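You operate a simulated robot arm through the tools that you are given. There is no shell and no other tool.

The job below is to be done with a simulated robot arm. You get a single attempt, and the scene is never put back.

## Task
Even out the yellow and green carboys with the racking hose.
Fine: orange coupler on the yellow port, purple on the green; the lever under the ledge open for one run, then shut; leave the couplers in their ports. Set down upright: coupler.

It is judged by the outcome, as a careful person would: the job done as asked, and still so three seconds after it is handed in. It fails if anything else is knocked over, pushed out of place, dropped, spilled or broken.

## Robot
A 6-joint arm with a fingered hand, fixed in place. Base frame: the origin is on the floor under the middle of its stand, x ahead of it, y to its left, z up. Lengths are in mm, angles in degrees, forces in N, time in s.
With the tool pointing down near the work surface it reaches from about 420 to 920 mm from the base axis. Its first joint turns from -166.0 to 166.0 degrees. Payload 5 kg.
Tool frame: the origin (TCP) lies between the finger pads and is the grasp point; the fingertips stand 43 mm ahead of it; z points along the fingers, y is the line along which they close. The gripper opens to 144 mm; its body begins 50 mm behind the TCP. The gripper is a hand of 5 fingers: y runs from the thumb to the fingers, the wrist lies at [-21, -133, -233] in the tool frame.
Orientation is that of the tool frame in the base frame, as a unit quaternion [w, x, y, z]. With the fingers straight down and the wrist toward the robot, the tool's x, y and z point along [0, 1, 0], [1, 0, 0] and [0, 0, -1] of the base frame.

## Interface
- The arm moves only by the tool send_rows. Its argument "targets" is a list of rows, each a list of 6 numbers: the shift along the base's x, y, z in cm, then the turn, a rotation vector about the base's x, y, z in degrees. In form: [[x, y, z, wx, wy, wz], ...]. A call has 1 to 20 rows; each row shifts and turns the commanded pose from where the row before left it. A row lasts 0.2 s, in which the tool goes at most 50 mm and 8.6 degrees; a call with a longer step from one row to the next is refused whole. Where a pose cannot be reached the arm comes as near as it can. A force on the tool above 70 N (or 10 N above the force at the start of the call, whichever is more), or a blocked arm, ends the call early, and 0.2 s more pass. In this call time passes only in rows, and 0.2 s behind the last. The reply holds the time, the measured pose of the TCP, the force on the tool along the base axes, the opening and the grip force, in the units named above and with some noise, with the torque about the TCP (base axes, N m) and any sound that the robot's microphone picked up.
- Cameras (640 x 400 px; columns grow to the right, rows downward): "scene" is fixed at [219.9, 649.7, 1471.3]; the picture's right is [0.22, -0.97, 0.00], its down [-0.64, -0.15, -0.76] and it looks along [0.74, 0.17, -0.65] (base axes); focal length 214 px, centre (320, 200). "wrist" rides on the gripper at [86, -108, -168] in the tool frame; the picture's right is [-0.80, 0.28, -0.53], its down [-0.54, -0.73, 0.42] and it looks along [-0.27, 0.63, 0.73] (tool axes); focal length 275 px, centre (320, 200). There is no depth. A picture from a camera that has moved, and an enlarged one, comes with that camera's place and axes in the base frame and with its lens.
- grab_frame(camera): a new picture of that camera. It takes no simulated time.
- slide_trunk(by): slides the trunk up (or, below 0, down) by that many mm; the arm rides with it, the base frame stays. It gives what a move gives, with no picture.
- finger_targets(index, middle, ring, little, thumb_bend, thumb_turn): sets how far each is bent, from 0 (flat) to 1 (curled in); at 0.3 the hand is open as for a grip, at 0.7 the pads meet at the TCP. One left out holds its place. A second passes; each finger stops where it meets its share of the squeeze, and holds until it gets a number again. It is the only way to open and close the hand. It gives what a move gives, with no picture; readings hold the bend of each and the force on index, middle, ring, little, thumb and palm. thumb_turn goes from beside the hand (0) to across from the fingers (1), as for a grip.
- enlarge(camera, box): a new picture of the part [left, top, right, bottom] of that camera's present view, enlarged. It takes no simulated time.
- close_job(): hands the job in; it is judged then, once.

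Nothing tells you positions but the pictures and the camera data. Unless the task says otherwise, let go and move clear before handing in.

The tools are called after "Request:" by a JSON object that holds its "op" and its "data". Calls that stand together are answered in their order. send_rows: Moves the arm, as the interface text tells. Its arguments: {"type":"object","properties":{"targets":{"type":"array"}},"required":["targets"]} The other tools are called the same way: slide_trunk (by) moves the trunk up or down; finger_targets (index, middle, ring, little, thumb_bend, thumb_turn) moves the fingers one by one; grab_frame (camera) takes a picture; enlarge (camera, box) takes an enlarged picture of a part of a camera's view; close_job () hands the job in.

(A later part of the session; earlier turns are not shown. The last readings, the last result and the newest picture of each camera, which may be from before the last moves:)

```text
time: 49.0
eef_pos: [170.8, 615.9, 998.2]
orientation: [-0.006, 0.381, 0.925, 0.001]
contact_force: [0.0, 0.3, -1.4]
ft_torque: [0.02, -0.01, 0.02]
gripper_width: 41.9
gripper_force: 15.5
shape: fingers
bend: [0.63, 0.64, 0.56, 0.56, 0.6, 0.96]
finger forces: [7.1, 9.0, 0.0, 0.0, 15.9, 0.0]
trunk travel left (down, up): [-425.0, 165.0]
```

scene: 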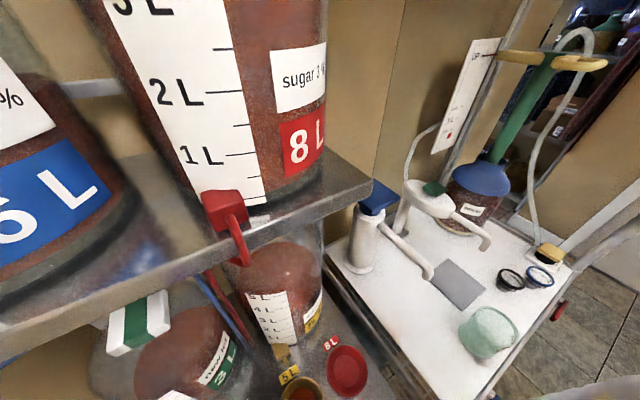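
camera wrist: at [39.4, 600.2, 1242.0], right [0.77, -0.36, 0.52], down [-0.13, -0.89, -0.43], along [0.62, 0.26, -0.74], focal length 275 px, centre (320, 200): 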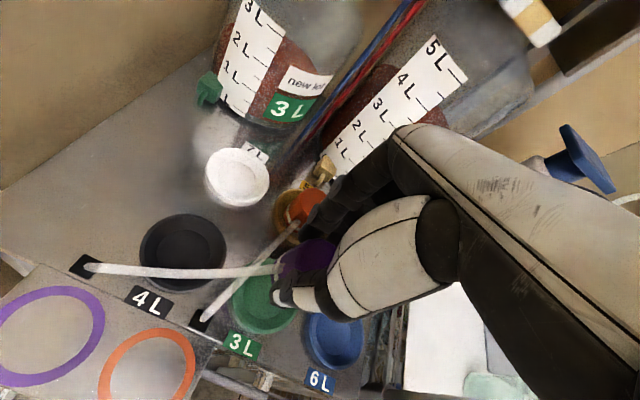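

Request:
{"op": "send_rows", "data": {"targets": [[0, 0, -0.2, 0, 0, 0], [0, 0, 0, 0, 0, 0]]}}

Request:
{"op": "send_rows", "data": {"targets": [[0, 0, -0.2, 0, 0, 0], [0, 0, 0, 0, 0, 0]]}}

Request:
{"op": "enlarge", "data": {"camera": "wrist", "box": [225, 230, 345, 330]}}

```text
time: 49.6
eef_pos: [170.7, 616.4, 997.4]
orientation: [-0.007, 0.38, 0.925, 0.001]
contact_force: [0.2, -0.5, -1.6]
ft_torque: [0.0, 0.01, 0.01]
gripper_width: 41.8
gripper_force: 16.2
shape: fingers
bend: [0.63, 0.64, 0.56, 0.56, 0.6, 0.96]
finger forces: [7.1, 9.0, 0.0, 0.0, 15.9, 0.1]
trunk travel left (down, up): [-425.0, 165.0]
```

```text
time: 50.2
eef_pos: [169.6, 616.2, 995.3]
orientation: [-0.007, 0.381, 0.924, 0.001]
contact_force: [1.9, -1.1, 0.4]
ft_torque: [0.01, -0.04, -0.03]
gripper_width: 42.0
gripper_force: 16.1
shape: fingers
bend: [0.63, 0.64, 0.56, 0.56, 0.6, 0.96]
finger forces: [6.9, 9.4, 0.0, 0.0, 15.8, 0.1]
trunk travel left (down, up): [-425.0, 165.0]
```

```text
4.00 times, centred on (285, 280) of wrist
camera zoom: at [34.5, 598.3, 1164.3], right [0.77, -0.36, 0.52], down [-0.13, -0.89, -0.43], along [0.62, 0.26, -0.74], focal length 1101 px, centre (460, -120)
```

zoom: 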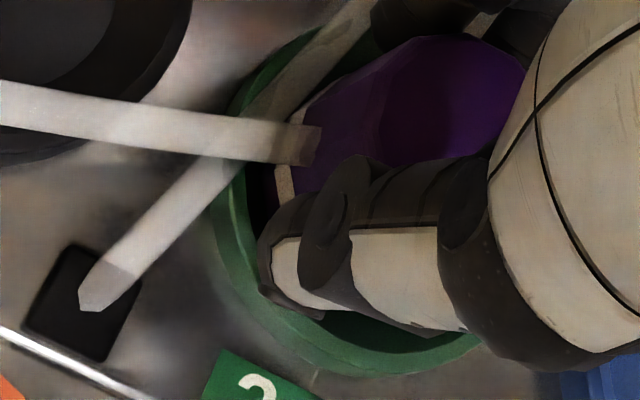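

Light contact pushes toward −l (right), so I'll shift 1.5 mm that way and keep lowering.

Request:
{"op": "send_rows", "data": {"targets": [[0.12, -0.1, 0, 0, 0, 0], [0, 0, -0.15, 0, 0, 0], [0, 0, 0, 0, 0, 0]]}}

Request:
{"op": "send_rows", "data": {"targets": [[0, 0, -0.15, 0, 0, 0], [0, 0, 0, 0, 0, 0]]}}

```text
time: 51.0
eef_pos: [171.4, 614.8, 994.4]
orientation: [-0.009, 0.38, 0.925, 0.002]
contact_force: [0.4, 0.6, 1.8]
ft_torque: [0.03, -0.01, -0.02]
gripper_width: 41.9
gripper_force: 16.2
shape: fingers
bend: [0.63, 0.64, 0.56, 0.56, 0.6, 0.96]
finger forces: [7.5, 9.7, 0.0, 0.0, 15.5, 0.0]
trunk travel left (down, up): [-425.0, 165.0]
```

```text
time: 51.6
eef_pos: [172.4, 614.9, 992.5]
orientation: [-0.009, 0.38, 0.925, 0.002]
contact_force: [2.6, 0.7, 6.7]
ft_torque: [-0.06, -0.04, 0.02]
gripper_width: 41.5
gripper_force: 16.6
shape: fingers
bend: [0.63, 0.64, 0.56, 0.56, 0.61, 0.96]
finger forces: [7.3, 10.4, 0.1, 0.0, 16.0, 0.0]
trunk travel left (down, up): [-425.0, 165.0]
```

Request:
{"op": "send_rows", "data": {"targets": [[0.14, 0, 0, 0, 0, 0], [0, 0, 0, 0, 0, 0]]}}

Request:
{"op": "send_rows", "data": {"targets": [[0, 0, -0.15, 0, 0, 0], [0, 0, 0, 0, 0, 0]]}}

Request:
{"op": "enlarge", "data": {"camera": "wrist", "box": [225, 230, 345, 330]}}

```text
time: 52.2
eef_pos: [172.2, 614.2, 990.5]
orientation: [-0.008, 0.38, 0.925, 0.002]
contact_force: [1.2, 3.2, 4.5]
ft_torque: [0.04, 0.01, -0.02]
gripper_width: 41.4
gripper_force: 17.4
shape: fingers
bend: [0.63, 0.64, 0.56, 0.56, 0.61, 0.95]
finger forces: [8.6, 9.9, 0.0, 0.0, 15.9, 0.1]
trunk travel left (down, up): [-425.0, 165.0]
```

```text
time: 52.8
eef_pos: [172.0, 613.7, 991.4]
orientation: [-0.008, 0.38, 0.925, 0.002]
contact_force: [1.0, 3.8, 11.3]
ft_torque: [0.04, 0.09, 0.0]
gripper_width: 41.1
gripper_force: 18.2
shape: fingers
bend: [0.63, 0.64, 0.56, 0.56, 0.61, 0.95]
finger forces: [9.1, 10.5, 0.0, 0.0, 17.0, 0.0]
trunk travel left (down, up): [-425.0, 165.0]
```

```text
4.00 times, centred on (285, 280) of wrist
camera zoom: at [37.2, 596.0, 1160.8], right [0.77, -0.36, 0.52], down [-0.13, -0.89, -0.43], along [0.62, 0.26, -0.74], focal length 1101 px, centre (460, -120)
```

zoom: 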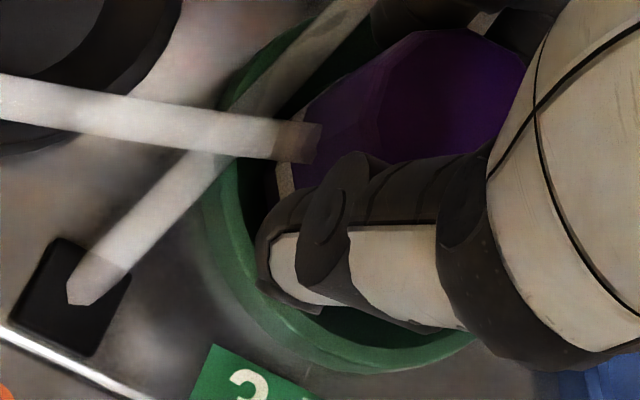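

Force is now mainly vertical at the same depth as the orange seat. I'll make a 1 mm nudge forward to relieve the side load and confirm the seating.

Request:
{"op": "send_rows", "data": {"targets": [[0.04, 0.1, 0.05, 0, 0, 0], [0, 0, 0, 0, 0, 0]]}}

Request:
{"op": "send_rows", "data": {"targets": [[0, 0, -0.15, 0, 0, 0], [0, 0, 0, 0, 0, 0]]}}

```text
time: 53.4
eef_pos: [173.3, 614.2, 991.7]
orientation: [-0.008, 0.38, 0.925, 0.001]
contact_force: [-1.7, 0.6, 11.0]
ft_torque: [-0.08, 0.26, 0.02]
gripper_width: 41.5
gripper_force: 17.2
shape: fingers
bend: [0.63, 0.64, 0.56, 0.56, 0.61, 0.95]
finger forces: [7.8, 9.3, 0.0, 0.0, 18.0, 0.0]
trunk travel left (down, up): [-425.0, 165.0]
```

```text
time: 54.0
eef_pos: [173.5, 614.6, 990.7]
orientation: [-0.007, 0.38, 0.925, 0.002]
contact_force: [-0.1, 1.0, 16.7]
ft_torque: [-0.14, 0.19, 0.01]
gripper_width: 41.5
gripper_force: 17.5
shape: fingers
bend: [0.63, 0.64, 0.56, 0.56, 0.61, 0.95]
finger forces: [7.9, 10.6, 0.0, 0.0, 17.9, 0.0]
trunk travel left (down, up): [-425.0, 165.0]
```

Purple is firmly seated with no side load. I'll relieve the press, release, and lift clear.

Request:
{"op": "send_rows", "data": {"targets": [[0, 0, 0.15, 0, 0, 0], [0, 0, 0.1, 0, 0, 0]]}}

Request:
{"op": "finger_targets", "data": {"index": 0.5, "middle": 0.5, "ring": 0.5, "little": 0.5, "thumb_bend": 0.5}}

Request:
{"op": "send_rows", "data": {"targets": [[0, 0, 1.0, 0, 0, 0], [0, 0, 1.5, 0, 0, 0], [0, 0, 2.0, 0, 0, 0], [0, 0, 2.5, 0, 0, 0], [0, 0, 2.0, 0, 0, 0]]}}

Request:
{"op": "send_rows", "data": {"targets": [[-2.5, -2.5, 0, 0, 0, 0], [-3, -3, 0, 0, 0, 0], [-3, -3, 0.5, 0, 0, 0]]}}

Request:
{"op": "grab_frame", "data": {"camera": "wrist"}}

Request:
{"op": "enlarge", "data": {"camera": "wrist", "box": [200, 100, 340, 300]}}

```text
time: 54.6
eef_pos: [172.9, 613.7, 992.0]
orientation: [-0.008, 0.381, 0.925, 0.0]
contact_force: [-0.3, 1.2, 7.8]
ft_torque: [-0.01, 0.08, 0.03]
gripper_width: 41.5
gripper_force: 17.8
shape: fingers
bend: [0.63, 0.64, 0.56, 0.56, 0.61, 0.95]
finger forces: [8.3, 10.5, 0.0, 0.1, 16.8, 0.0]
trunk travel left (down, up): [-425.0, 165.0]
```

```text
time: 55.6
eef_pos: [173.5, 614.2, 993.1]
orientation: [-0.007, 0.38, 0.925, 0.001]
contact_force: [0.3, 0.1, -0.1]
ft_torque: [-0.01, 0.0, -0.02]
gripper_width: 78.0
gripper_force: 0.0
shape: fingers
bend: [0.5, 0.5, 0.5, 0.5, 0.5, 0.97]
finger forces: [0.1, 0.1, 0.0, 0.0, 0.0, 0.0]
trunk travel left (down, up): [-425.0, 165.0]
```

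```text
time: 56.8
eef_pos: [174.4, 615.0, 1082.5]
orientation: [-0.006, 0.38, 0.925, 0.001]
contact_force: [-0.7, -0.4, 0.4]
ft_torque: [0.04, 0.0, 0.03]
gripper_width: 78.1
gripper_force: 0.2
shape: fingers
bend: [0.5, 0.5, 0.5, 0.5, 0.5, 0.97]
finger forces: [0.0, 0.1, 0.0, 0.0, 0.0, 0.0]
trunk travel left (down, up): [-425.0, 165.0]
```

```text
time: 57.6
eef_pos: [86.5, 531.0, 1086.5]
orientation: [-0.009, 0.381, 0.925, 0.001]
contact_force: [-0.1, 0.2, -0.7]
ft_torque: [0.03, 0.03, 0.03]
gripper_width: 78.4
gripper_force: 0.2
shape: fingers
bend: [0.5, 0.5, 0.5, 0.5, 0.5, 0.97]
finger forces: [0.1, 0.0, 0.2, 0.0, 0.0, 0.1]
trunk travel left (down, up): [-425.0, 165.0]
```

```text
taken
camera wrist: at [-49.9, 512.7, 1254.5], right [0.77, -0.36, 0.52], down [-0.13, -0.89, -0.43], along [0.62, 0.26, -0.74], focal length 275 px, centre (320, 200)
```

wrist: 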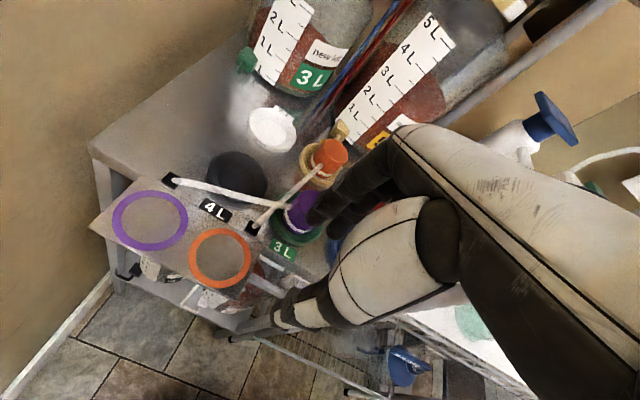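

```text
2.00 times, centred on (270, 200) of wrist
camera zoom: at [-49.9, 512.7, 1254.5], right [0.77, -0.36, 0.52], down [-0.13, -0.89, -0.43], along [0.62, 0.26, -0.74], focal length 551 px, centre (420, 200)
```

zoom: 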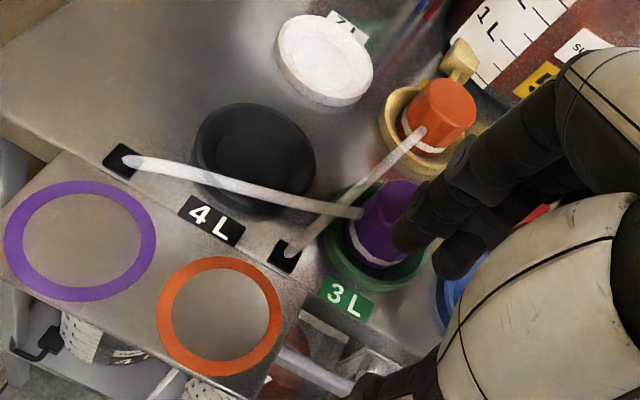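

Both couplers are in their ports and the hoses are attached. Now for the lever: I estimate the bar runs from its pivot end at about (159, 502, 862) to a free end at about (102, 555, 866), in front of the panel face. I'll form an index–thumb pusher with the other fingers curled, then tilt the hand forward above the open corridor beside the ledge.

Request:
{"op": "finger_targets", "data": {"index": 0.66, "middle": 1.0, "ring": 1.0, "little": 1.0, "thumb_bend": 0.66}}

Request:
{"op": "send_rows", "data": {"targets": [[0.5, -0.5, -0.6, 4.9, -4.9, 0], [0.3, -0.3, -0.6, 4.9, -4.9, 0], [0, 0, -0.6, 4.9, -4.9, 0], [0, 0, -0.6, 4.9, -4.9, 0], [0, 0, -0.6, 4.9, -4.9, 0], [0, 0, -0.6, 4.9, -4.9, 0]]}}

Request:
{"op": "grab_frame", "data": {"camera": "wrist"}}

```text
time: 58.6
eef_pos: [86.2, 531.1, 1085.4]
orientation: [-0.007, 0.381, 0.925, 0.001]
contact_force: [0.1, 0.5, -0.1]
ft_torque: [0.0, 0.01, -0.02]
gripper_width: 22.1
gripper_force: 0.0
shape: fingers
bend: [0.66, 1.0, 1.0, 1.0, 0.66, 0.97]
finger forces: [0.0, 0.0, 0.0, 0.0, 0.0, 0.1]
trunk travel left (down, up): [-425.0, 165.0]
```

```text
time: 60.2
eef_pos: [119.1, 526.2, 1071.3]
orientation: [0.12, 0.383, 0.85, 0.34]
contact_force: [-0.7, 0.7, 0.0]
ft_torque: [0.02, -0.03, 0.0]
gripper_width: 21.5
gripper_force: 0.1
shape: fingers
bend: [0.66, 1.0, 1.0, 1.0, 0.66, 0.98]
finger forces: [0.0, 0.0, 0.1, 0.0, 0.1, 0.1]
trunk travel left (down, up): [-425.0, 165.0]
stopped in row 6: the arm was blocked; the commanded pose is now the measured one
```

```text
taken
camera wrist: at [-79.1, 456.7, 1128.9], right [0.45, -0.71, 0.54], down [0.15, -0.54, -0.83], along [0.88, 0.46, -0.14], focal length 275 px, centre (320, 200)
```

wrist: 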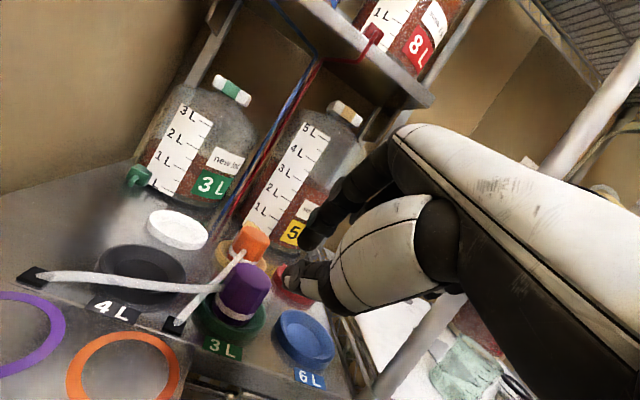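

The tilt nearly completed and gives a good view of carboys. I'll record their levels before opening the valve.

Request:
{"op": "enlarge", "data": {"camera": "wrist", "box": [110, 60, 370, 240]}}

Request:
{"op": "enlarge", "data": {"camera": "wrist", "box": [160, 210, 340, 390]}}

```text
2.22 times, centred on (240, 150) of wrist
camera zoom: at [-79.1, 456.7, 1128.9], right [0.45, -0.71, 0.54], down [0.15, -0.54, -0.83], along [0.88, 0.46, -0.14], focal length 612 px, centre (498, 311)
```

zoom: 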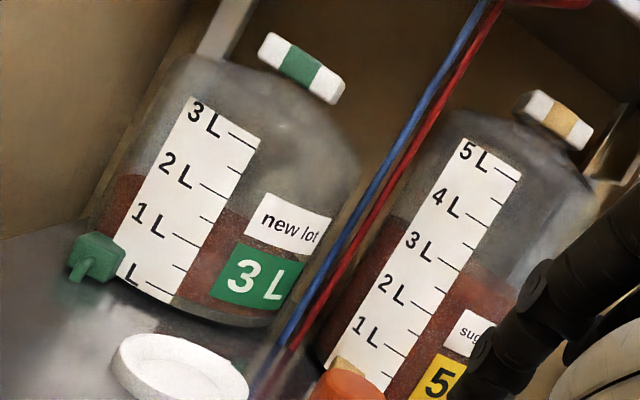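

```text
2.22 times, centred on (250, 300) of wrist
camera zoom: at [-79.1, 456.7, 1128.9], right [0.45, -0.71, 0.54], down [0.15, -0.54, -0.83], along [0.88, 0.46, -0.14], focal length 612 px, centre (476, -22)
```

zoom: 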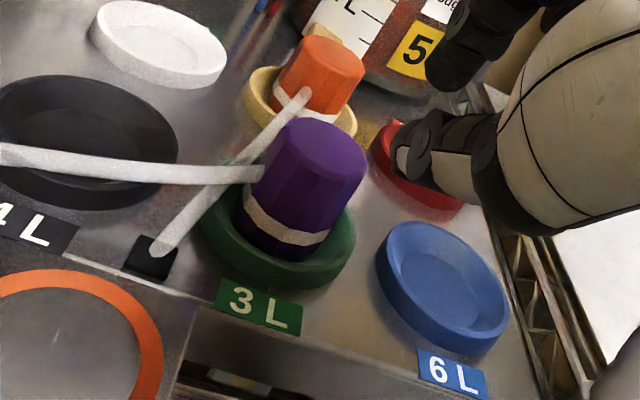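

Levels before: green about 1.6 L, yellow about 3.2 L. I'll now back off from the panel face and lower in the corridor to the right of the ledge to get a horizontal look at the lever.

Request:
{"op": "send_rows", "data": {"targets": [[-1.5, -1.2, -1.5, 0, 0, 0], [-1.5, -1.2, -2.0, 0, 0, 0], [-1.5, -1.0, -2.5, 0, 0, 0], [0, 0, -2.5, 0, 0, 0], [0, 0, -2.0, 0, 0, 0]]}}

Request:
{"op": "grab_frame", "data": {"camera": "wrist"}}

```text
time: 61.0
eef_pos: [149.5, 489.3, 1024.9]
orientation: [0.133, 0.451, 0.814, 0.342]
contact_force: [-0.3, -0.7, -0.1]
ft_torque: [-0.02, 0.0, 0.02]
gripper_width: 21.1
gripper_force: 0.0
shape: fingers
bend: [0.66, 1.0, 1.0, 1.0, 0.66, 0.98]
finger forces: [0.1, 0.0, 0.1, 0.0, 0.1, 0.0]
trunk travel left (down, up): [-425.0, 165.0]
stopped in row 4: the arm was blocked; the commanded pose is now the measured one
```

```text
taken
camera wrist: at [-56.3, 449.3, 1081.7], right [0.35, -0.79, 0.51], down [0.06, -0.52, -0.85], along [0.94, 0.32, -0.13], focal length 275 px, centre (320, 200)
```

wrist: 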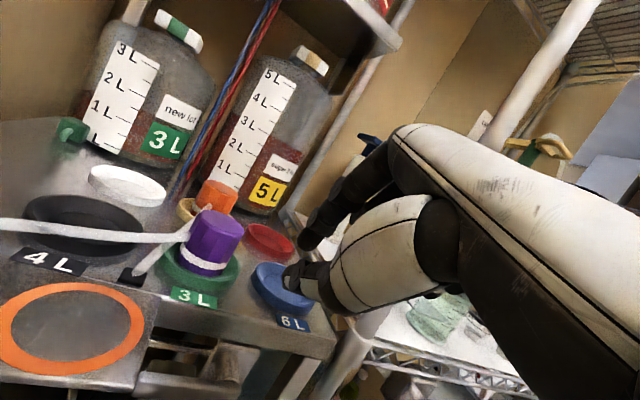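

The arm's inner reach limit blocks this pose at the present trunk height. Raising the trunk should unfold the arm and free it, and the hand is in clear air, so I'll do that.

Request:
{"op": "slide_trunk", "data": {"by": 160}}

Request:
{"op": "grab_frame", "data": {"camera": "wrist"}}

```text
time: 62.9
eef_pos: [150.2, 491.1, 1185.9]
orientation: [0.132, 0.452, 0.813, 0.344]
contact_force: [-0.4, 1.4, -0.5]
ft_torque: [-0.03, 0.02, 0.0]
gripper_width: 21.4
gripper_force: 0.1
shape: fingers
bend: [0.66, 1.0, 1.0, 1.0, 0.66, 0.98]
finger forces: [0.0, 0.1, 0.0, 0.0, 0.0, 0.0]
trunk travel left (down, up): [-585.0, 5.0]
```

```text
taken
camera wrist: at [-56.9, 449.6, 1242.3], right [0.35, -0.79, 0.51], down [0.06, -0.52, -0.85], along [0.94, 0.32, -0.14], focal length 275 px, centre (320, 200)
```

wrist: 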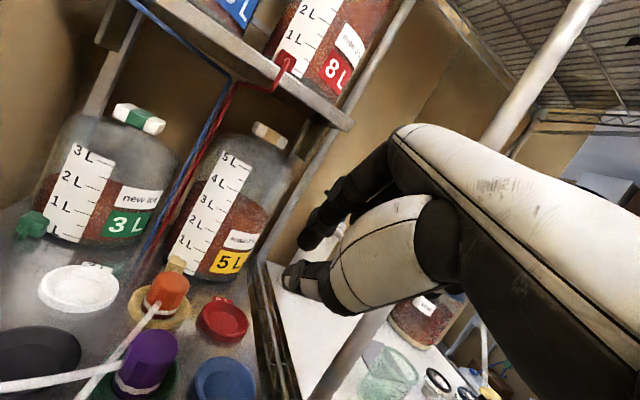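

Trunk raised. Now I'll bring the hand down and back to the left in front of the ledge corridor.

Request:
{"op": "send_rows", "data": {"targets": [[-1.7, 0.2, -3.3, 0, 0, 1.5], [-1.7, 0.2, -3.3, 0, 0, 1.5], [-1.7, 0.1, -3.3, 0, 0, 1.5], [-1.2, 0, -3.3, 0, 0, 1.0], [-1.2, 0, -3.3, 0, 0, 0]]}}

Request:
{"op": "grab_frame", "data": {"camera": "wrist"}}

```text
time: 63.7
eef_pos: [151.7, 497.1, 1177.9]
orientation: [0.069, 0.487, 0.774, 0.398]
contact_force: [0.1, 0.5, 0.3]
ft_torque: [0.02, 0.0, -0.04]
gripper_width: 21.5
gripper_force: 0.0
shape: fingers
bend: [0.66, 1.0, 1.0, 1.0, 0.66, 0.98]
finger forces: [0.1, 0.1, 0.0, 0.1, 0.0, 0.0]
trunk travel left (down, up): [-585.0, 5.0]
stopped in row 4: the arm was blocked; the commanded pose is now the measured one
```

```text
taken
camera wrist: at [-52.5, 452.4, 1240.8], right [0.35, -0.88, 0.33], down [-0.02, -0.36, -0.93], along [0.94, 0.32, -0.14], focal length 275 px, centre (320, 200)
```

wrist: 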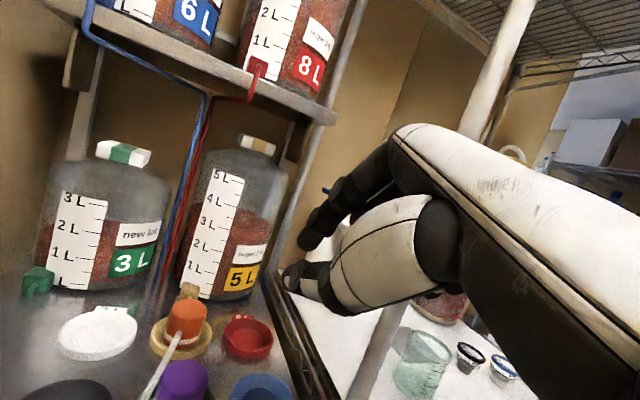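

I hit the arm's inner-radius limit again (wrist about 330 mm from the base axis). I'll move outward and set a cleaner orientation, pointing about 42° forward-down along azimuth 37°, which keeps the wrist farther out. The trunk can then lower the hand vertically.

Request:
{"op": "send_rows", "data": {"targets": [[0, 2.0, 0, -5.1, -2.2, 1.65], [0, 2.0, 0, -5.1, -2.2, 1.65], [0, 2.0, 0, -5.1, -2.2, 1.65], [0, 0, 0, 0, 0, 0]]}}

```text
time: 64.7
eef_pos: [150.1, 558.4, 1176.4]
orientation: [0.16, 0.413, 0.837, 0.322]
contact_force: [-0.8, 0.4, -0.1]
ft_torque: [0.02, -0.03, -0.01]
gripper_width: 21.5
gripper_force: 0.0
shape: fingers
bend: [0.66, 1.0, 1.0, 1.0, 0.66, 0.98]
finger forces: [0.0, 0.1, 0.0, 0.0, 0.0, 0.1]
trunk travel left (down, up): [-585.0, 5.0]
```

The pointing-down-and-forward pose leaves the curled fingers too close to the pivot. A fully horizontal, forward-pointing hand would keep everything but the index behind the bar. I'll try tilting further here in clear air.

Request:
{"op": "send_rows", "data": {"targets": [[0, 0, 0, 4.8, -6.3, 0], [0, 0, 0, 4.8, -6.3, 0], [0, 0, 0, 4.8, -6.3, 0], [0, 0, 0, 4.8, -6.3, 0], [0, 0, 0, 4.8, -6.3, 0], [0, 0, 0, 4.8, -6.3, 0]]}}

Request:
{"op": "grab_frame", "data": {"camera": "wrist"}}

```text
time: 66.1
eef_pos: [151.0, 555.2, 1198.0]
orientation: [0.275, 0.371, 0.691, 0.556]
contact_force: [0.0, -1.0, -1.1]
ft_torque: [0.0, -0.01, -0.03]
gripper_width: 21.6
gripper_force: 0.2
shape: fingers
bend: [0.66, 1.0, 1.0, 1.0, 0.66, 0.98]
finger forces: [0.1, 0.0, 0.1, 0.0, 0.0, 0.0]
out of reach, approached as far as the arm can: row 5, 6
trunk travel left (down, up): [-585.0, 5.0]
```

```text
taken
camera wrist: at [-53.0, 520.5, 1134.6], right [0.09, -0.92, 0.37], down [0.5, -0.28, -0.82], along [0.86, 0.26, 0.43], focal length 275 px, centre (320, 200)
```

wrist: 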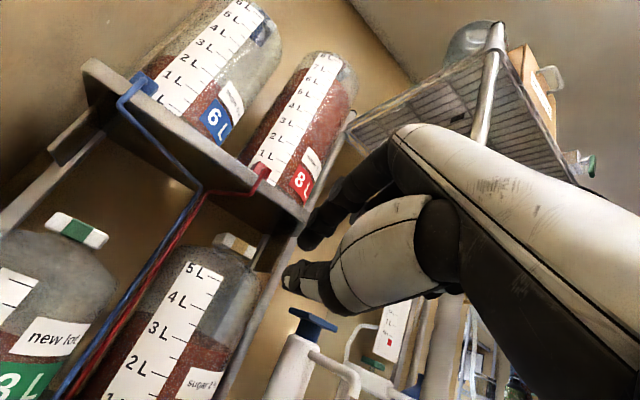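

The hand reached about 77° of tilt, nearly horizontal, with the wrist comfortably out. I'll shift to stand in front of the corridor, then lower with the trunk.

Request:
{"op": "send_rows", "data": {"targets": [[-2.0, -1.5, 0, 0, 0, 0], [-2.0, -1.5, 0, 0, 0, 0], [-2.5, -2.0, 0, 0, 0, 0], [0, 0, 0, 0, 0, 0]]}}

Request:
{"op": "grab_frame", "data": {"camera": "wrist"}}

```text
time: 66.8
eef_pos: [180.3, 509.6, 1183.9]
orientation: [0.325, 0.417, 0.668, 0.524]
contact_force: [-0.1, 0.0, 0.3]
ft_torque: [0.01, 0.0, 0.02]
gripper_width: 21.7
gripper_force: 0.0
shape: fingers
bend: [0.66, 1.0, 1.0, 1.0, 0.66, 0.98]
finger forces: [0.1, 0.1, 0.0, 0.1, 0.0, 0.1]
trunk travel left (down, up): [-585.0, 5.0]
stopped in row 3: the arm was blocked; the commanded pose is now the measured one
```

```text
taken
camera wrist: at [-27.6, 504.0, 1119.3], right [-0.05, -0.91, 0.4], down [0.45, -0.38, -0.81], along [0.89, 0.14, 0.43], focal length 275 px, centre (320, 200)
```

wrist: 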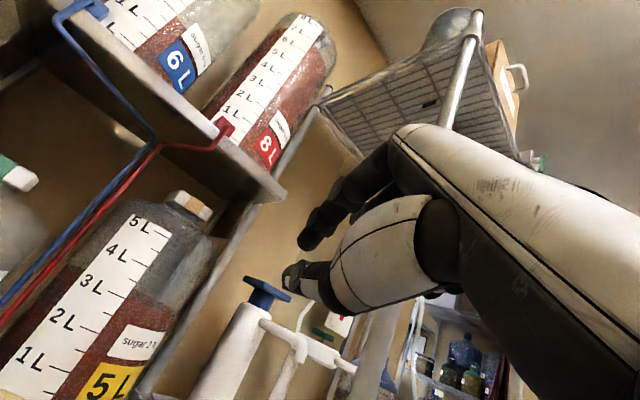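

The arm blocks because a horizontal hand must twist far out of the arm's plane there. A roughly 42° forward-down pose was reachable, so I'll plan around that, and first study the finger shapes in this configuration.

Request:
{"op": "enlarge", "data": {"camera": "wrist", "box": [260, 140, 460, 320]}}

Request:
{"op": "finger_targets", "data": {"index": 0.2, "thumb_bend": 0.3}}

Request:
{"op": "enlarge", "data": {"camera": "wrist", "box": [260, 140, 460, 320]}}

```text
2.22 times, centred on (360, 230) of wrist
camera zoom: at [-27.6, 504.0, 1119.3], right [-0.05, -0.91, 0.4], down [0.45, -0.38, -0.81], along [0.89, 0.14, 0.43], focal length 612 px, centre (231, 133)
```

zoom: 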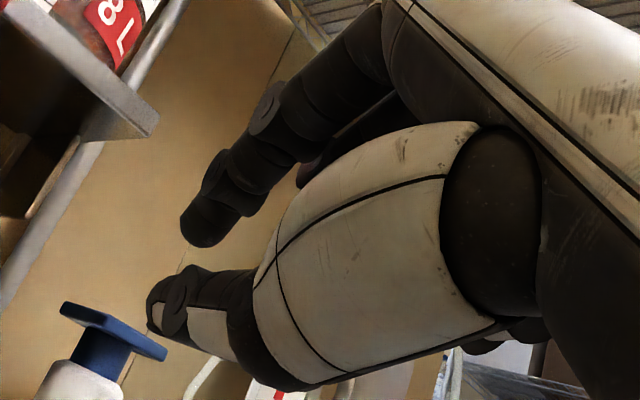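

```text
time: 67.8
eef_pos: [179.8, 510.0, 1184.5]
orientation: [0.324, 0.417, 0.669, 0.524]
contact_force: [-0.4, 0.4, -0.5]
ft_torque: [-0.01, 0.02, -0.02]
gripper_width: 170.3
gripper_force: 0.0
shape: fingers
bend: [0.2, 1.0, 1.0, 1.0, 0.3, 0.98]
finger forces: [0.0, 0.0, 0.1, 0.0, 0.0, 0.0]
trunk travel left (down, up): [-585.0, 5.0]
```

```text
2.22 times, centred on (360, 230) of wrist
camera zoom: at [-28.2, 504.1, 1119.5], right [-0.05, -0.91, 0.4], down [0.45, -0.38, -0.81], along [0.89, 0.14, 0.43], focal length 612 px, centre (231, 133)
```

zoom: 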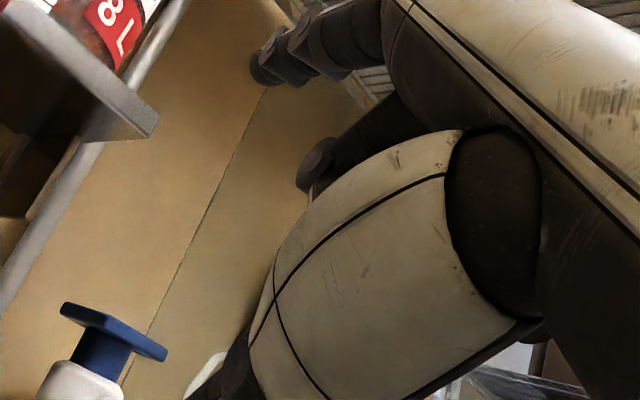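

The thumb is well isolated from the fingers, so a better approach is to turn the hand around (thumb side toward the panel) and lean it forward. The thumb then becomes a clear forward poker while wrist and fist stay in free space. First I'll straighten the hand back up, moving outward.

Request:
{"op": "send_rows", "data": {"targets": [[-1, 2, 0, -3.36, 6.82, 0], [-1, 2, 0, -3.36, 6.82, 0], [-1, 2, 0, -3.36, 6.82, 0], [0, 0, 0, -3.36, 6.82, 0], [0, 0, 0, -3.36, 6.82, 0], [0, 0, 0, -3.36, 6.82, 0], [0, 0, 0, -3.36, 6.82, 0], [0, 0, 0, -3.36, 6.82, 0], [0, 0, 0, -3.36, 6.82, 0], [0, 0, 0, -3.36, 6.82, 0]]}}

```text
time: 70.0
eef_pos: [148.2, 568.7, 1183.9]
orientation: [-0.003, 0.529, 0.849, 0.0]
contact_force: [-0.3, 0.5, -0.8]
ft_torque: [0.0, 0.02, 0.0]
gripper_width: 170.6
gripper_force: 0.0
shape: fingers
bend: [0.2, 1.0, 1.0, 1.0, 0.3, 0.97]
finger forces: [0.1, 0.0, 0.0, 0.1, 0.0, 0.1]
trunk travel left (down, up): [-585.0, 5.0]
```

Now I'll curl the index too and turn the hand around in clear air, rotating through the left side (away from the pole).

Request:
{"op": "finger_targets", "data": {"index": 1.0, "thumb_bend": 0.3}}

Request:
{"op": "send_rows", "data": {"targets": [[-1, -0.9, 0, 0, 0, -8], [-1, -0.9, 0, 0, 0, -8], [-1, -0.9, 0, 0, 0, -8], [-1, -0.9, 0, 0, 0, -8], [-0.8, -0.9, 0, 0, 0, -8], [0, 0, 0, 0, 0, -8], [0, 0, 0, 0, 0, -8], [0, 0, 0, 0, 0, -8]]}}

```text
time: 71.0
eef_pos: [149.1, 570.5, 1182.9]
orientation: [0.0, 0.529, 0.848, 0.001]
contact_force: [0.0, -0.1, 0.2]
ft_torque: [-0.01, 0.0, -0.04]
gripper_width: 97.8
gripper_force: 0.0
shape: fingers
bend: [1.0, 1.0, 1.0, 1.0, 0.3, 0.97]
finger forces: [0.0, 0.0, 0.1, 0.0, 0.0, 0.0]
trunk travel left (down, up): [-585.0, 5.0]
```

```text
time: 72.8
eef_pos: [101.8, 526.6, 1182.7]
orientation: [-0.001, 0.899, 0.438, 0.001]
contact_force: [0.2, 0.0, 0.6]
ft_torque: [-0.01, 0.0, -0.03]
gripper_width: 98.6
gripper_force: 0.0
shape: fingers
bend: [1.0, 1.0, 1.0, 1.0, 0.3, 0.97]
finger forces: [0.0, 0.1, 0.0, 0.0, 0.1, 0.0]
trunk travel left (down, up): [-585.0, 5.0]
```

Request:
{"op": "send_rows", "data": {"targets": [[0, 0, 0, 0, 0, -8.1], [0, 0, 0, 0, 0, -8.1], [0, 0, 0, 0, 0, -8.1], [0, 0, 0, 0, 0, -8.1], [0, 0, 0, 0, 0, -8.1], [0, 0, 0, 0, 0, -8.1]]}}

Request:
{"op": "grab_frame", "data": {"camera": "wrist"}}

```text
time: 74.2
eef_pos: [101.8, 522.0, 1181.9]
orientation: [-0.002, 1.0, 0.029, 0.001]
contact_force: [0.3, 0.4, 0.7]
ft_torque: [0.0, -0.04, 0.0]
gripper_width: 98.6
gripper_force: 0.0
shape: fingers
bend: [1.0, 1.0, 1.0, 1.0, 0.3, 0.97]
finger forces: [0.1, 0.1, 0.0, 0.1, 0.0, 0.1]
out of reach, approached as far as the arm can: row 6
trunk travel left (down, up): [-585.0, 5.0]
```

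```text
taken
camera wrist: at [179.8, 635.1, 1350.6], right [-0.78, -0.33, 0.53], down [-0.58, 0.69, -0.42], along [-0.23, -0.64, -0.74], focal length 275 px, centre (320, 200)
```

wrist: 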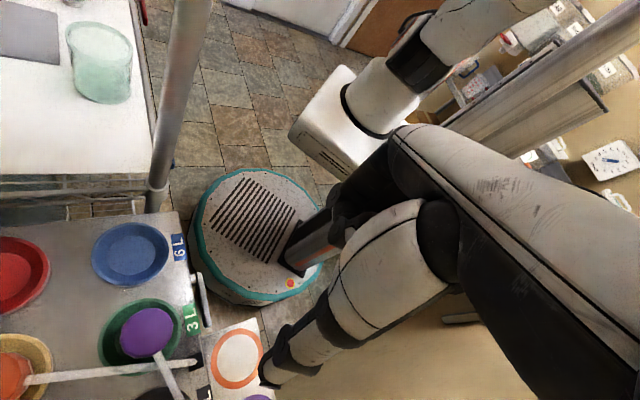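

The hand can turn to about −87° yaw, which puts the thumb toward +y, between forward and left. That is enough. I'll lower the trunk back to its original height; the hand stays above everything on the panel.

Request:
{"op": "slide_trunk", "data": {"by": -160}}

Request:
{"op": "send_rows", "data": {"targets": [[0.2, -1.8, 0.5, 6.98, 0.5, 0], [0.2, -1.8, 0.5, 6.98, 0.5, 0], [0.2, -1.8, 0.5, 6.98, 0.5, 0], [0.1, -1.7, 0, 6.98, 0.5, 0], [0, -1.6, 0, 6.98, 0.5, 0], [0, 0, 0, 0, 0, 0]]}}

Request:
{"op": "grab_frame", "data": {"camera": "wrist"}}

```text
time: 76.0
eef_pos: [101.1, 521.4, 1022.4]
orientation: [-0.004, 1.0, 0.031, 0.002]
contact_force: [-0.3, 0.4, -0.1]
ft_torque: [0.05, 0.0, 0.0]
gripper_width: 98.7
gripper_force: 0.0
shape: fingers
bend: [1.0, 1.0, 1.0, 1.0, 0.3, 0.97]
finger forces: [0.1, 0.1, 0.0, 0.0, 0.1, 0.1]
trunk travel left (down, up): [-425.0, 165.0]
```

```text
time: 77.5
eef_pos: [111.1, 435.3, 1035.2]
orientation: [-0.304, 0.952, 0.029, -0.011]
contact_force: [-0.1, -0.4, -0.6]
ft_torque: [0.01, 0.0, 0.0]
gripper_width: 98.8
gripper_force: 0.1
shape: fingers
bend: [1.0, 1.0, 1.0, 1.0, 0.3, 0.97]
finger forces: [0.1, 0.1, 0.1, 0.1, 0.0, 0.0]
trunk travel left (down, up): [-425.0, 165.0]
```

```text
taken
camera wrist: at [197.3, 432.3, 1234.9], right [-0.76, -0.59, 0.27], down [-0.59, 0.8, 0.08], along [-0.26, -0.1, -0.96], focal length 275 px, centre (320, 200)
```

wrist: 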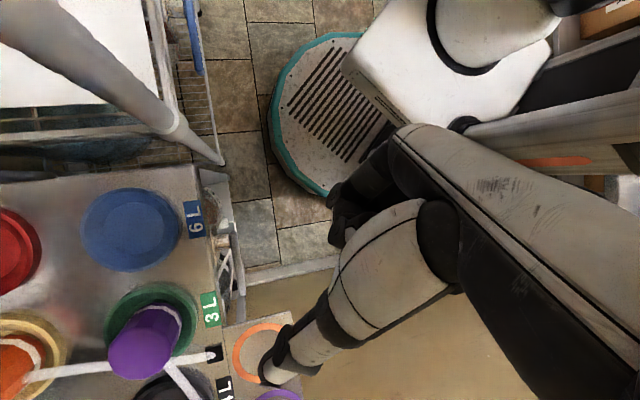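

The leaned, turned-around pose is reached exactly. The camera now looks straight down past the thumb onto the lever, so I'll zoom there.

Request:
{"op": "enlarge", "data": {"camera": "wrist", "box": [190, 160, 340, 400]}}

Request:
{"op": "enlarge", "data": {"camera": "wrist", "box": [200, 200, 280, 320]}}

```text
1.67 times, centred on (265, 280) of wrist
camera zoom: at [197.3, 432.3, 1234.9], right [-0.76, -0.59, 0.27], down [-0.59, 0.8, 0.08], along [-0.26, -0.1, -0.96], focal length 459 px, centre (412, 67)
```

zoom: 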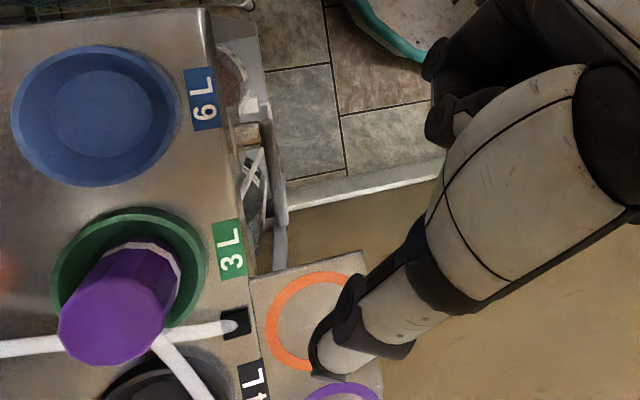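

```text
3.33 times, centred on (240, 260) of wrist
camera zoom: at [197.3, 432.3, 1234.9], right [-0.76, -0.59, 0.27], down [-0.59, 0.8, 0.08], along [-0.26, -0.1, -0.96], focal length 918 px, centre (587, 0)
```

zoom: 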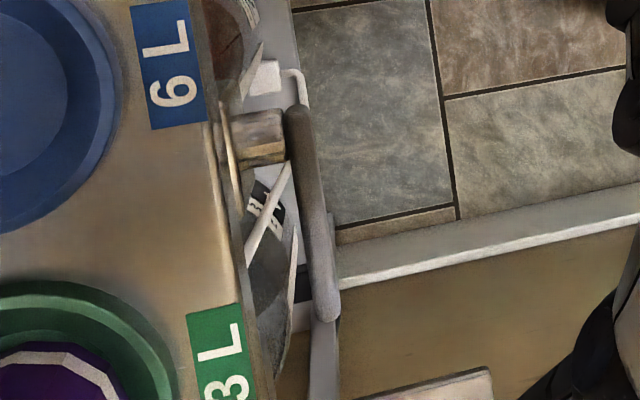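

From straight above, the bar lies at f≈469 running from its pivot near l≈247 to a free end at l≈318, about z≈857. The panel edge is at f≈486. The thumb tip is at about (101, 531, 1049), so I'll descend in front of the panel to just above bar height.

Request:
{"op": "send_rows", "data": {"targets": [[0, 0, -2.5, 0, 0, 0], [0, 0, -3.0, 0, 0, 0], [0, 0, -3.0, 0, 0, 0], [0, 0, -3.0, 0, 0, 0], [0, 0, -2.5, 0, 0, 0], [0, 0, 0, 0, 0, 0]]}}

Request:
{"op": "grab_frame", "data": {"camera": "wrist"}}

Request:
{"op": "enlarge", "data": {"camera": "wrist", "box": [150, 220, 330, 400]}}

```text
time: 78.8
eef_pos: [107.2, 434.5, 895.7]
orientation: [-0.303, 0.953, 0.029, -0.011]
contact_force: [-0.2, -0.2, -0.7]
ft_torque: [-0.01, 0.05, -0.03]
gripper_width: 98.7
gripper_force: 0.2
shape: fingers
bend: [1.0, 1.0, 1.0, 1.0, 0.3, 0.97]
finger forces: [0.0, 0.1, 0.1, 0.1, 0.1, 0.1]
trunk travel left (down, up): [-425.0, 165.0]
```

```text
taken
camera wrist: at [193.9, 431.8, 1094.0], right [-0.76, -0.59, 0.27], down [-0.59, 0.8, 0.08], along [-0.26, -0.1, -0.96], focal length 275 px, centre (320, 200)
```

wrist: 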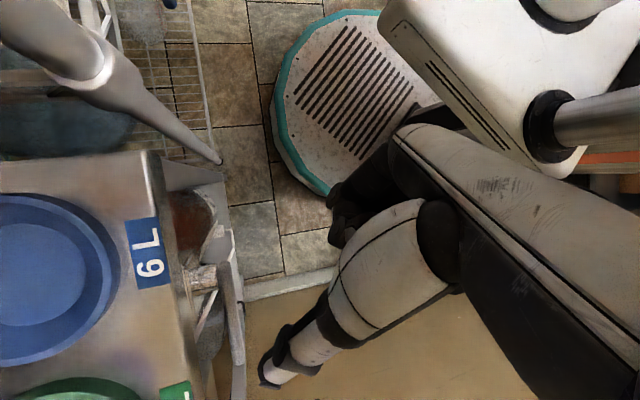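

```text
2.22 times, centred on (240, 310) of wrist
camera zoom: at [193.9, 431.8, 1094.0], right [-0.76, -0.59, 0.27], down [-0.59, 0.8, 0.08], along [-0.26, -0.1, -0.96], focal length 612 px, centre (498, -44)
```

zoom: 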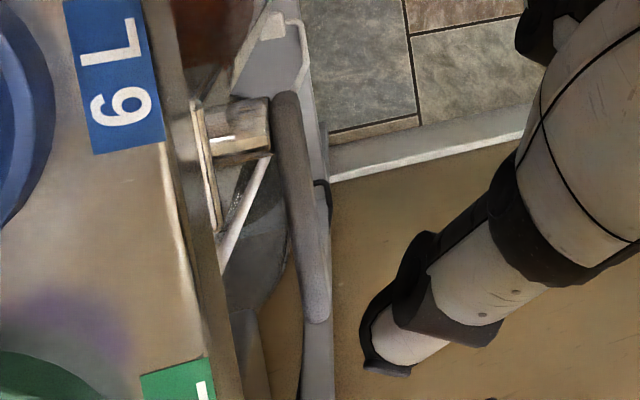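

The view directly down shows bar and thumb tip clearly; the bar's top at the free end is about z=870. I'll move the thumb over the bar near its free end, staying clear of the panel edge.

Request:
{"op": "send_rows", "data": {"targets": [[1.0, 0.75, 0, 0, 0, 0], [1.0, 0.75, 0, 0, 0, 0], [0, 0, 0, 0, 0, 0]]}}

Request:
{"op": "enlarge", "data": {"camera": "wrist", "box": [150, 220, 330, 400]}}

```text
time: 79.7
eef_pos: [128.3, 448.9, 896.8]
orientation: [-0.303, 0.952, 0.029, -0.011]
contact_force: [0.5, 0.4, 0.3]
ft_torque: [-0.01, 0.04, 0.01]
gripper_width: 98.6
gripper_force: 0.1
shape: fingers
bend: [1.0, 1.0, 1.0, 1.0, 0.3, 0.97]
finger forces: [0.1, 0.0, 0.1, 0.0, 0.0, 0.0]
trunk travel left (down, up): [-425.0, 165.0]
```

```text
2.22 times, centred on (240, 310) of wrist
camera zoom: at [215.7, 446.0, 1096.3], right [-0.76, -0.59, 0.27], down [-0.59, 0.8, 0.08], along [-0.26, -0.1, -0.96], focal length 612 px, centre (498, -44)
```

zoom: 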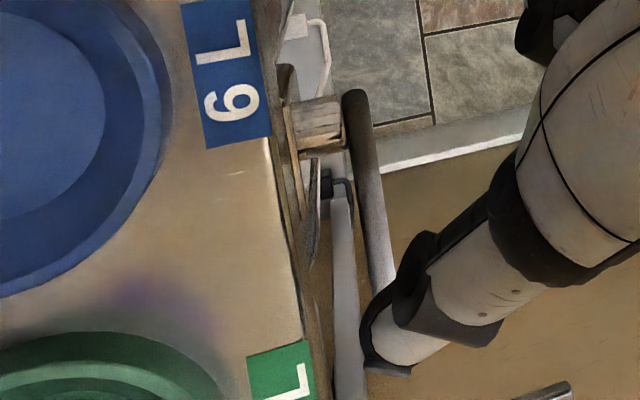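

The thumb is directly above the bar about 10 mm in from its free end. I'll lower until I feel contact.

Request:
{"op": "send_rows", "data": {"targets": [[0, 0, -1.0, 0, 0, 0], [0, 0, -0.7, 0, 0, 0], [0, 0, 0, 0, 0, 0]]}}

Request:
{"op": "send_rows", "data": {"targets": [[0, 0, -0.5, 0, 0, 0], [0, 0, 0, 0, 0, 0]]}}

Request:
{"op": "send_rows", "data": {"targets": [[0, 0, -0.5, 0, 0, 0], [0, 0, 0, 0, 0, 0]]}}

Request:
{"op": "enlarge", "data": {"camera": "wrist", "box": [150, 220, 330, 400]}}

```text
time: 80.5
eef_pos: [127.3, 448.8, 879.3]
orientation: [-0.304, 0.952, 0.029, -0.011]
contact_force: [0.3, 0.5, -0.1]
ft_torque: [0.0, -0.01, -0.02]
gripper_width: 98.6
gripper_force: 0.1
shape: fingers
bend: [1.0, 1.0, 1.0, 1.0, 0.3, 0.97]
finger forces: [0.0, 0.0, 0.0, 0.1, 0.0, 0.0]
trunk travel left (down, up): [-425.0, 165.0]
```

```text
time: 81.0
eef_pos: [128.4, 449.0, 874.4]
orientation: [-0.303, 0.952, 0.029, -0.01]
contact_force: [-0.1, 0.4, 0.1]
ft_torque: [-0.03, -0.02, -0.05]
gripper_width: 98.6
gripper_force: 0.0
shape: fingers
bend: [1.0, 1.0, 1.0, 1.0, 0.3, 0.97]
finger forces: [0.0, 0.0, 0.0, 0.0, 0.0, 0.0]
trunk travel left (down, up): [-425.0, 165.0]
```

```text
time: 81.7
eef_pos: [127.0, 448.5, 869.3]
orientation: [-0.303, 0.952, 0.029, -0.011]
contact_force: [-0.2, 0.1, 0.1]
ft_torque: [-0.01, 0.03, 0.02]
gripper_width: 98.5
gripper_force: 0.1
shape: fingers
bend: [1.0, 1.0, 1.0, 1.0, 0.3, 0.97]
finger forces: [0.0, 0.1, 0.0, 0.0, 0.0, 0.0]
trunk travel left (down, up): [-425.0, 165.0]
```

```text
2.22 times, centred on (240, 310) of wrist
camera zoom: at [214.1, 446.6, 1069.0], right [-0.76, -0.59, 0.27], down [-0.59, 0.8, 0.08], along [-0.26, -0.1, -0.96], focal length 612 px, centre (498, -44)
```

zoom: 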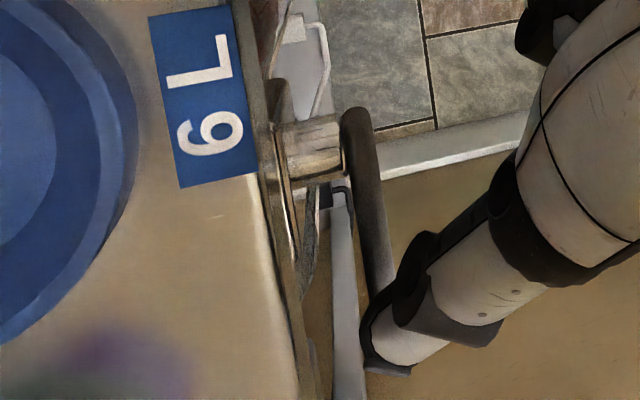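

Request:
{"op": "send_rows", "data": {"targets": [[0, 0, -0.5, 0, 0, 0], [0, 0, 0, 0, 0, 0]]}}

Request:
{"op": "send_rows", "data": {"targets": [[0, 0, -0.5, 0, 0, 0], [0, 0, 0, 0, 0, 0]]}}

Request:
{"op": "enlarge", "data": {"camera": "wrist", "box": [150, 220, 330, 400]}}

```text
time: 82.2
eef_pos: [126.4, 449.6, 864.2]
orientation: [-0.303, 0.953, 0.028, -0.01]
contact_force: [0.3, -0.9, -0.1]
ft_torque: [0.0, 0.01, -0.01]
gripper_width: 98.7
gripper_force: 0.1
shape: fingers
bend: [1.0, 1.0, 1.0, 1.0, 0.3, 0.97]
finger forces: [0.1, 0.1, 0.0, 0.0, 0.1, 0.0]
trunk travel left (down, up): [-425.0, 165.0]
```

```text
time: 82.8
eef_pos: [126.4, 449.4, 858.7]
orientation: [-0.303, 0.953, 0.029, -0.011]
contact_force: [0.0, 0.2, -1.2]
ft_torque: [0.0, 0.0, 0.0]
gripper_width: 98.4
gripper_force: 0.0
shape: fingers
bend: [1.0, 1.0, 1.0, 1.0, 0.3, 0.97]
finger forces: [0.0, 0.1, 0.0, 0.0, 0.0, 0.0]
trunk travel left (down, up): [-425.0, 165.0]
```

```text
2.22 times, centred on (240, 310) of wrist
camera zoom: at [213.9, 447.7, 1058.6], right [-0.76, -0.59, 0.27], down [-0.59, 0.8, 0.08], along [-0.26, -0.1, -0.96], focal length 612 px, centre (498, -44)
```

zoom: 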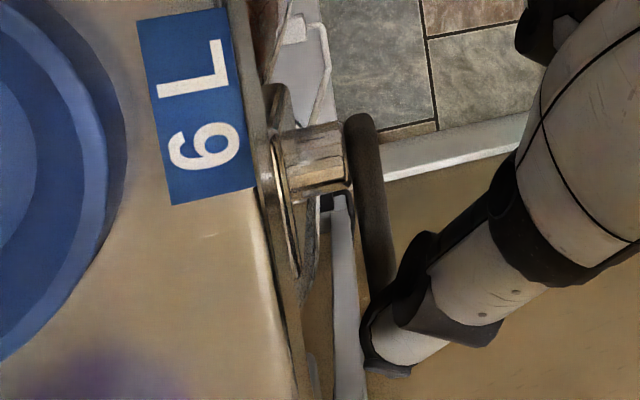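

Request:
{"op": "send_rows", "data": {"targets": [[0, 0, -0.4, 0, 0, 0], [0, 0, 0, 0, 0, 0]]}}

Request:
{"op": "send_rows", "data": {"targets": [[0, 0, -0.4, 0, 0, 0], [0, 0, 0, 0, 0, 0]]}}

Request:
{"op": "send_rows", "data": {"targets": [[0, 0, -0.4, 0, 0, 0], [0, 0, 0, 0, 0, 0]]}}

Request:
{"op": "enlarge", "data": {"camera": "wrist", "box": [150, 220, 330, 400]}}

```text
time: 83.5
eef_pos: [127.2, 450.7, 855.6]
orientation: [-0.303, 0.952, 0.03, -0.011]
contact_force: [0.3, -0.2, -0.5]
ft_torque: [-0.01, 0.0, -0.01]
gripper_width: 98.7
gripper_force: 0.5
shape: fingers
bend: [1.0, 1.0, 1.0, 1.0, 0.3, 0.97]
finger forces: [0.0, 0.1, 0.0, 0.0, 0.0, 0.0]
trunk travel left (down, up): [-425.0, 165.0]
```

```text
time: 84.0
eef_pos: [128.3, 451.1, 851.6]
orientation: [-0.304, 0.952, 0.03, -0.012]
contact_force: [0.2, 0.2, 1.5]
ft_torque: [0.16, 0.02, 0.0]
gripper_width: 99.1
gripper_force: 0.5
shape: fingers
bend: [1.0, 1.0, 1.0, 1.0, 0.29, 0.98]
finger forces: [0.0, 0.0, 0.0, 0.0, 1.8, 0.0]
trunk travel left (down, up): [-425.0, 165.0]
```

```text
time: 84.7
eef_pos: [128.5, 450.8, 847.5]
orientation: [-0.303, 0.952, 0.029, -0.011]
contact_force: [0.2, 1.0, 2.6]
ft_torque: [0.06, 0.02, 0.01]
gripper_width: 99.4
gripper_force: 0.4
shape: fingers
bend: [1.0, 1.0, 1.0, 1.0, 0.29, 0.98]
finger forces: [0.0, 0.0, 0.0, 0.0, 1.0, 0.1]
trunk travel left (down, up): [-425.0, 165.0]
```

```text
2.22 times, centred on (240, 310) of wrist
camera zoom: at [214.2, 447.8, 1046.5], right [-0.76, -0.59, 0.27], down [-0.59, 0.8, 0.08], along [-0.26, -0.1, -0.96], focal length 612 px, centre (498, -44)
```

zoom: 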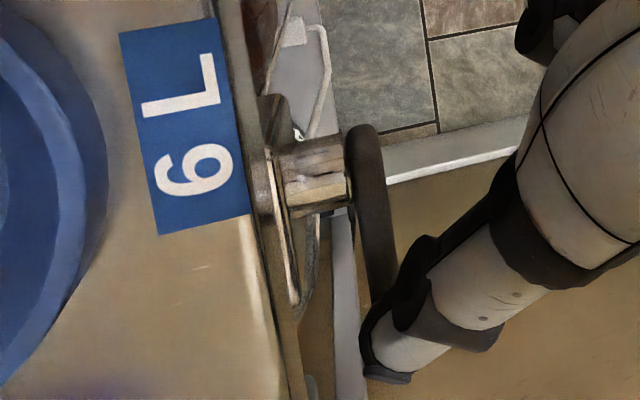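

Contact at about z=852 with light resistance of 2–3 N. I'll keep pushing down in small steps to see whether the bar turns this way.

Request:
{"op": "send_rows", "data": {"targets": [[0, 0, -0.4, 0, 0, 0], [0, 0, 0, 0, 0, 0]]}}

Request:
{"op": "send_rows", "data": {"targets": [[0, 0, -0.4, 0, 0, 0], [0, 0, 0, 0, 0, 0]]}}

Request:
{"op": "enlarge", "data": {"camera": "wrist", "box": [150, 220, 330, 400]}}

```text
time: 85.2
eef_pos: [127.3, 450.1, 843.5]
orientation: [-0.303, 0.953, 0.029, -0.011]
contact_force: [-0.3, -0.5, 1.1]
ft_torque: [0.04, 0.0, 0.0]
gripper_width: 99.1
gripper_force: 0.2
shape: fingers
bend: [1.0, 1.0, 1.0, 1.0, 0.29, 0.98]
finger forces: [0.0, 0.0, 0.0, 0.1, 0.8, 0.0]
trunk travel left (down, up): [-425.0, 165.0]
```

```text
time: 85.8
eef_pos: [127.3, 449.6, 840.0]
orientation: [-0.303, 0.953, 0.028, -0.01]
contact_force: [-0.6, 0.8, 0.3]
ft_torque: [0.03, -0.02, 0.03]
gripper_width: 99.1
gripper_force: 0.1
shape: fingers
bend: [1.0, 1.0, 1.0, 1.0, 0.29, 0.98]
finger forces: [0.0, 0.0, 0.0, 0.1, 0.6, 0.0]
trunk travel left (down, up): [-425.0, 165.0]
```

```text
2.22 times, centred on (240, 310) of wrist
camera zoom: at [214.1, 447.8, 1039.1], right [-0.76, -0.59, 0.27], down [-0.59, 0.8, 0.08], along [-0.26, -0.1, -0.96], focal length 612 px, centre (498, -44)
```

zoom: 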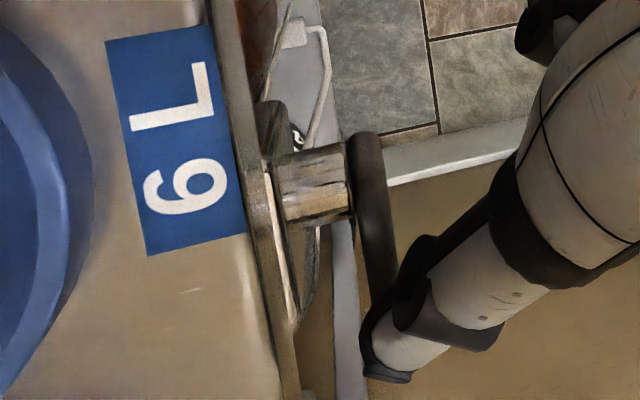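

The force stays around 1 N while moving, so the bar appears to turn downward. I'll follow its arc further and then check.

Request:
{"op": "send_rows", "data": {"targets": [[0.05, -0.05, -0.8, 0, 0, 0], [0.1, -0.1, -0.8, 0, 0, 0], [0, 0, 0, 0, 0, 0]]}}

Request:
{"op": "send_rows", "data": {"targets": [[0.15, -0.15, -0.8, 0, 0, 0], [0.2, -0.2, -0.8, 0, 0, 0], [0, 0, 0, 0, 0, 0]]}}

Request:
{"op": "enlarge", "data": {"camera": "wrist", "box": [150, 220, 330, 400]}}

```text
time: 86.7
eef_pos: [129.4, 449.9, 823.5]
orientation: [-0.303, 0.952, 0.029, -0.011]
contact_force: [-0.5, -0.1, 0.2]
ft_torque: [0.0, 0.04, 0.0]
gripper_width: 98.8
gripper_force: 0.1
shape: fingers
bend: [1.0, 1.0, 1.0, 1.0, 0.3, 0.98]
finger forces: [0.0, 0.0, 0.1, 0.1, 0.1, 0.0]
trunk travel left (down, up): [-425.0, 165.0]
```

```text
time: 87.5
eef_pos: [134.1, 445.3, 807.3]
orientation: [-0.303, 0.952, 0.029, -0.01]
contact_force: [0.2, 0.6, 0.4]
ft_torque: [0.01, -0.03, 0.03]
gripper_width: 99.1
gripper_force: 0.4
shape: fingers
bend: [1.0, 1.0, 1.0, 1.0, 0.3, 0.98]
finger forces: [0.0, 0.0, 0.0, 0.1, 0.5, 0.0]
trunk travel left (down, up): [-425.0, 165.0]
```

```text
2.22 times, centred on (240, 310) of wrist
camera zoom: at [220.3, 442.8, 1006.8], right [-0.76, -0.59, 0.27], down [-0.59, 0.8, 0.08], along [-0.26, -0.1, -0.96], focal length 612 px, centre (498, -44)
```

zoom: 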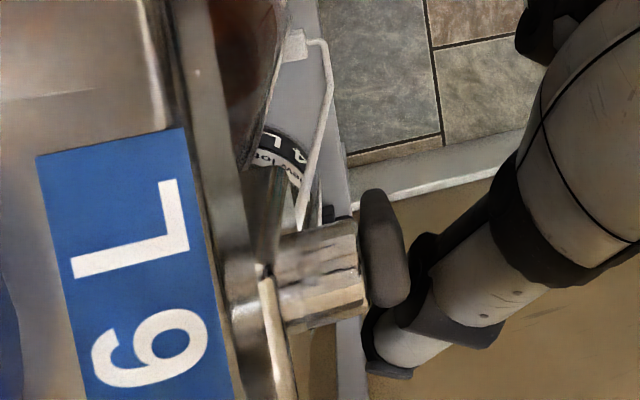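

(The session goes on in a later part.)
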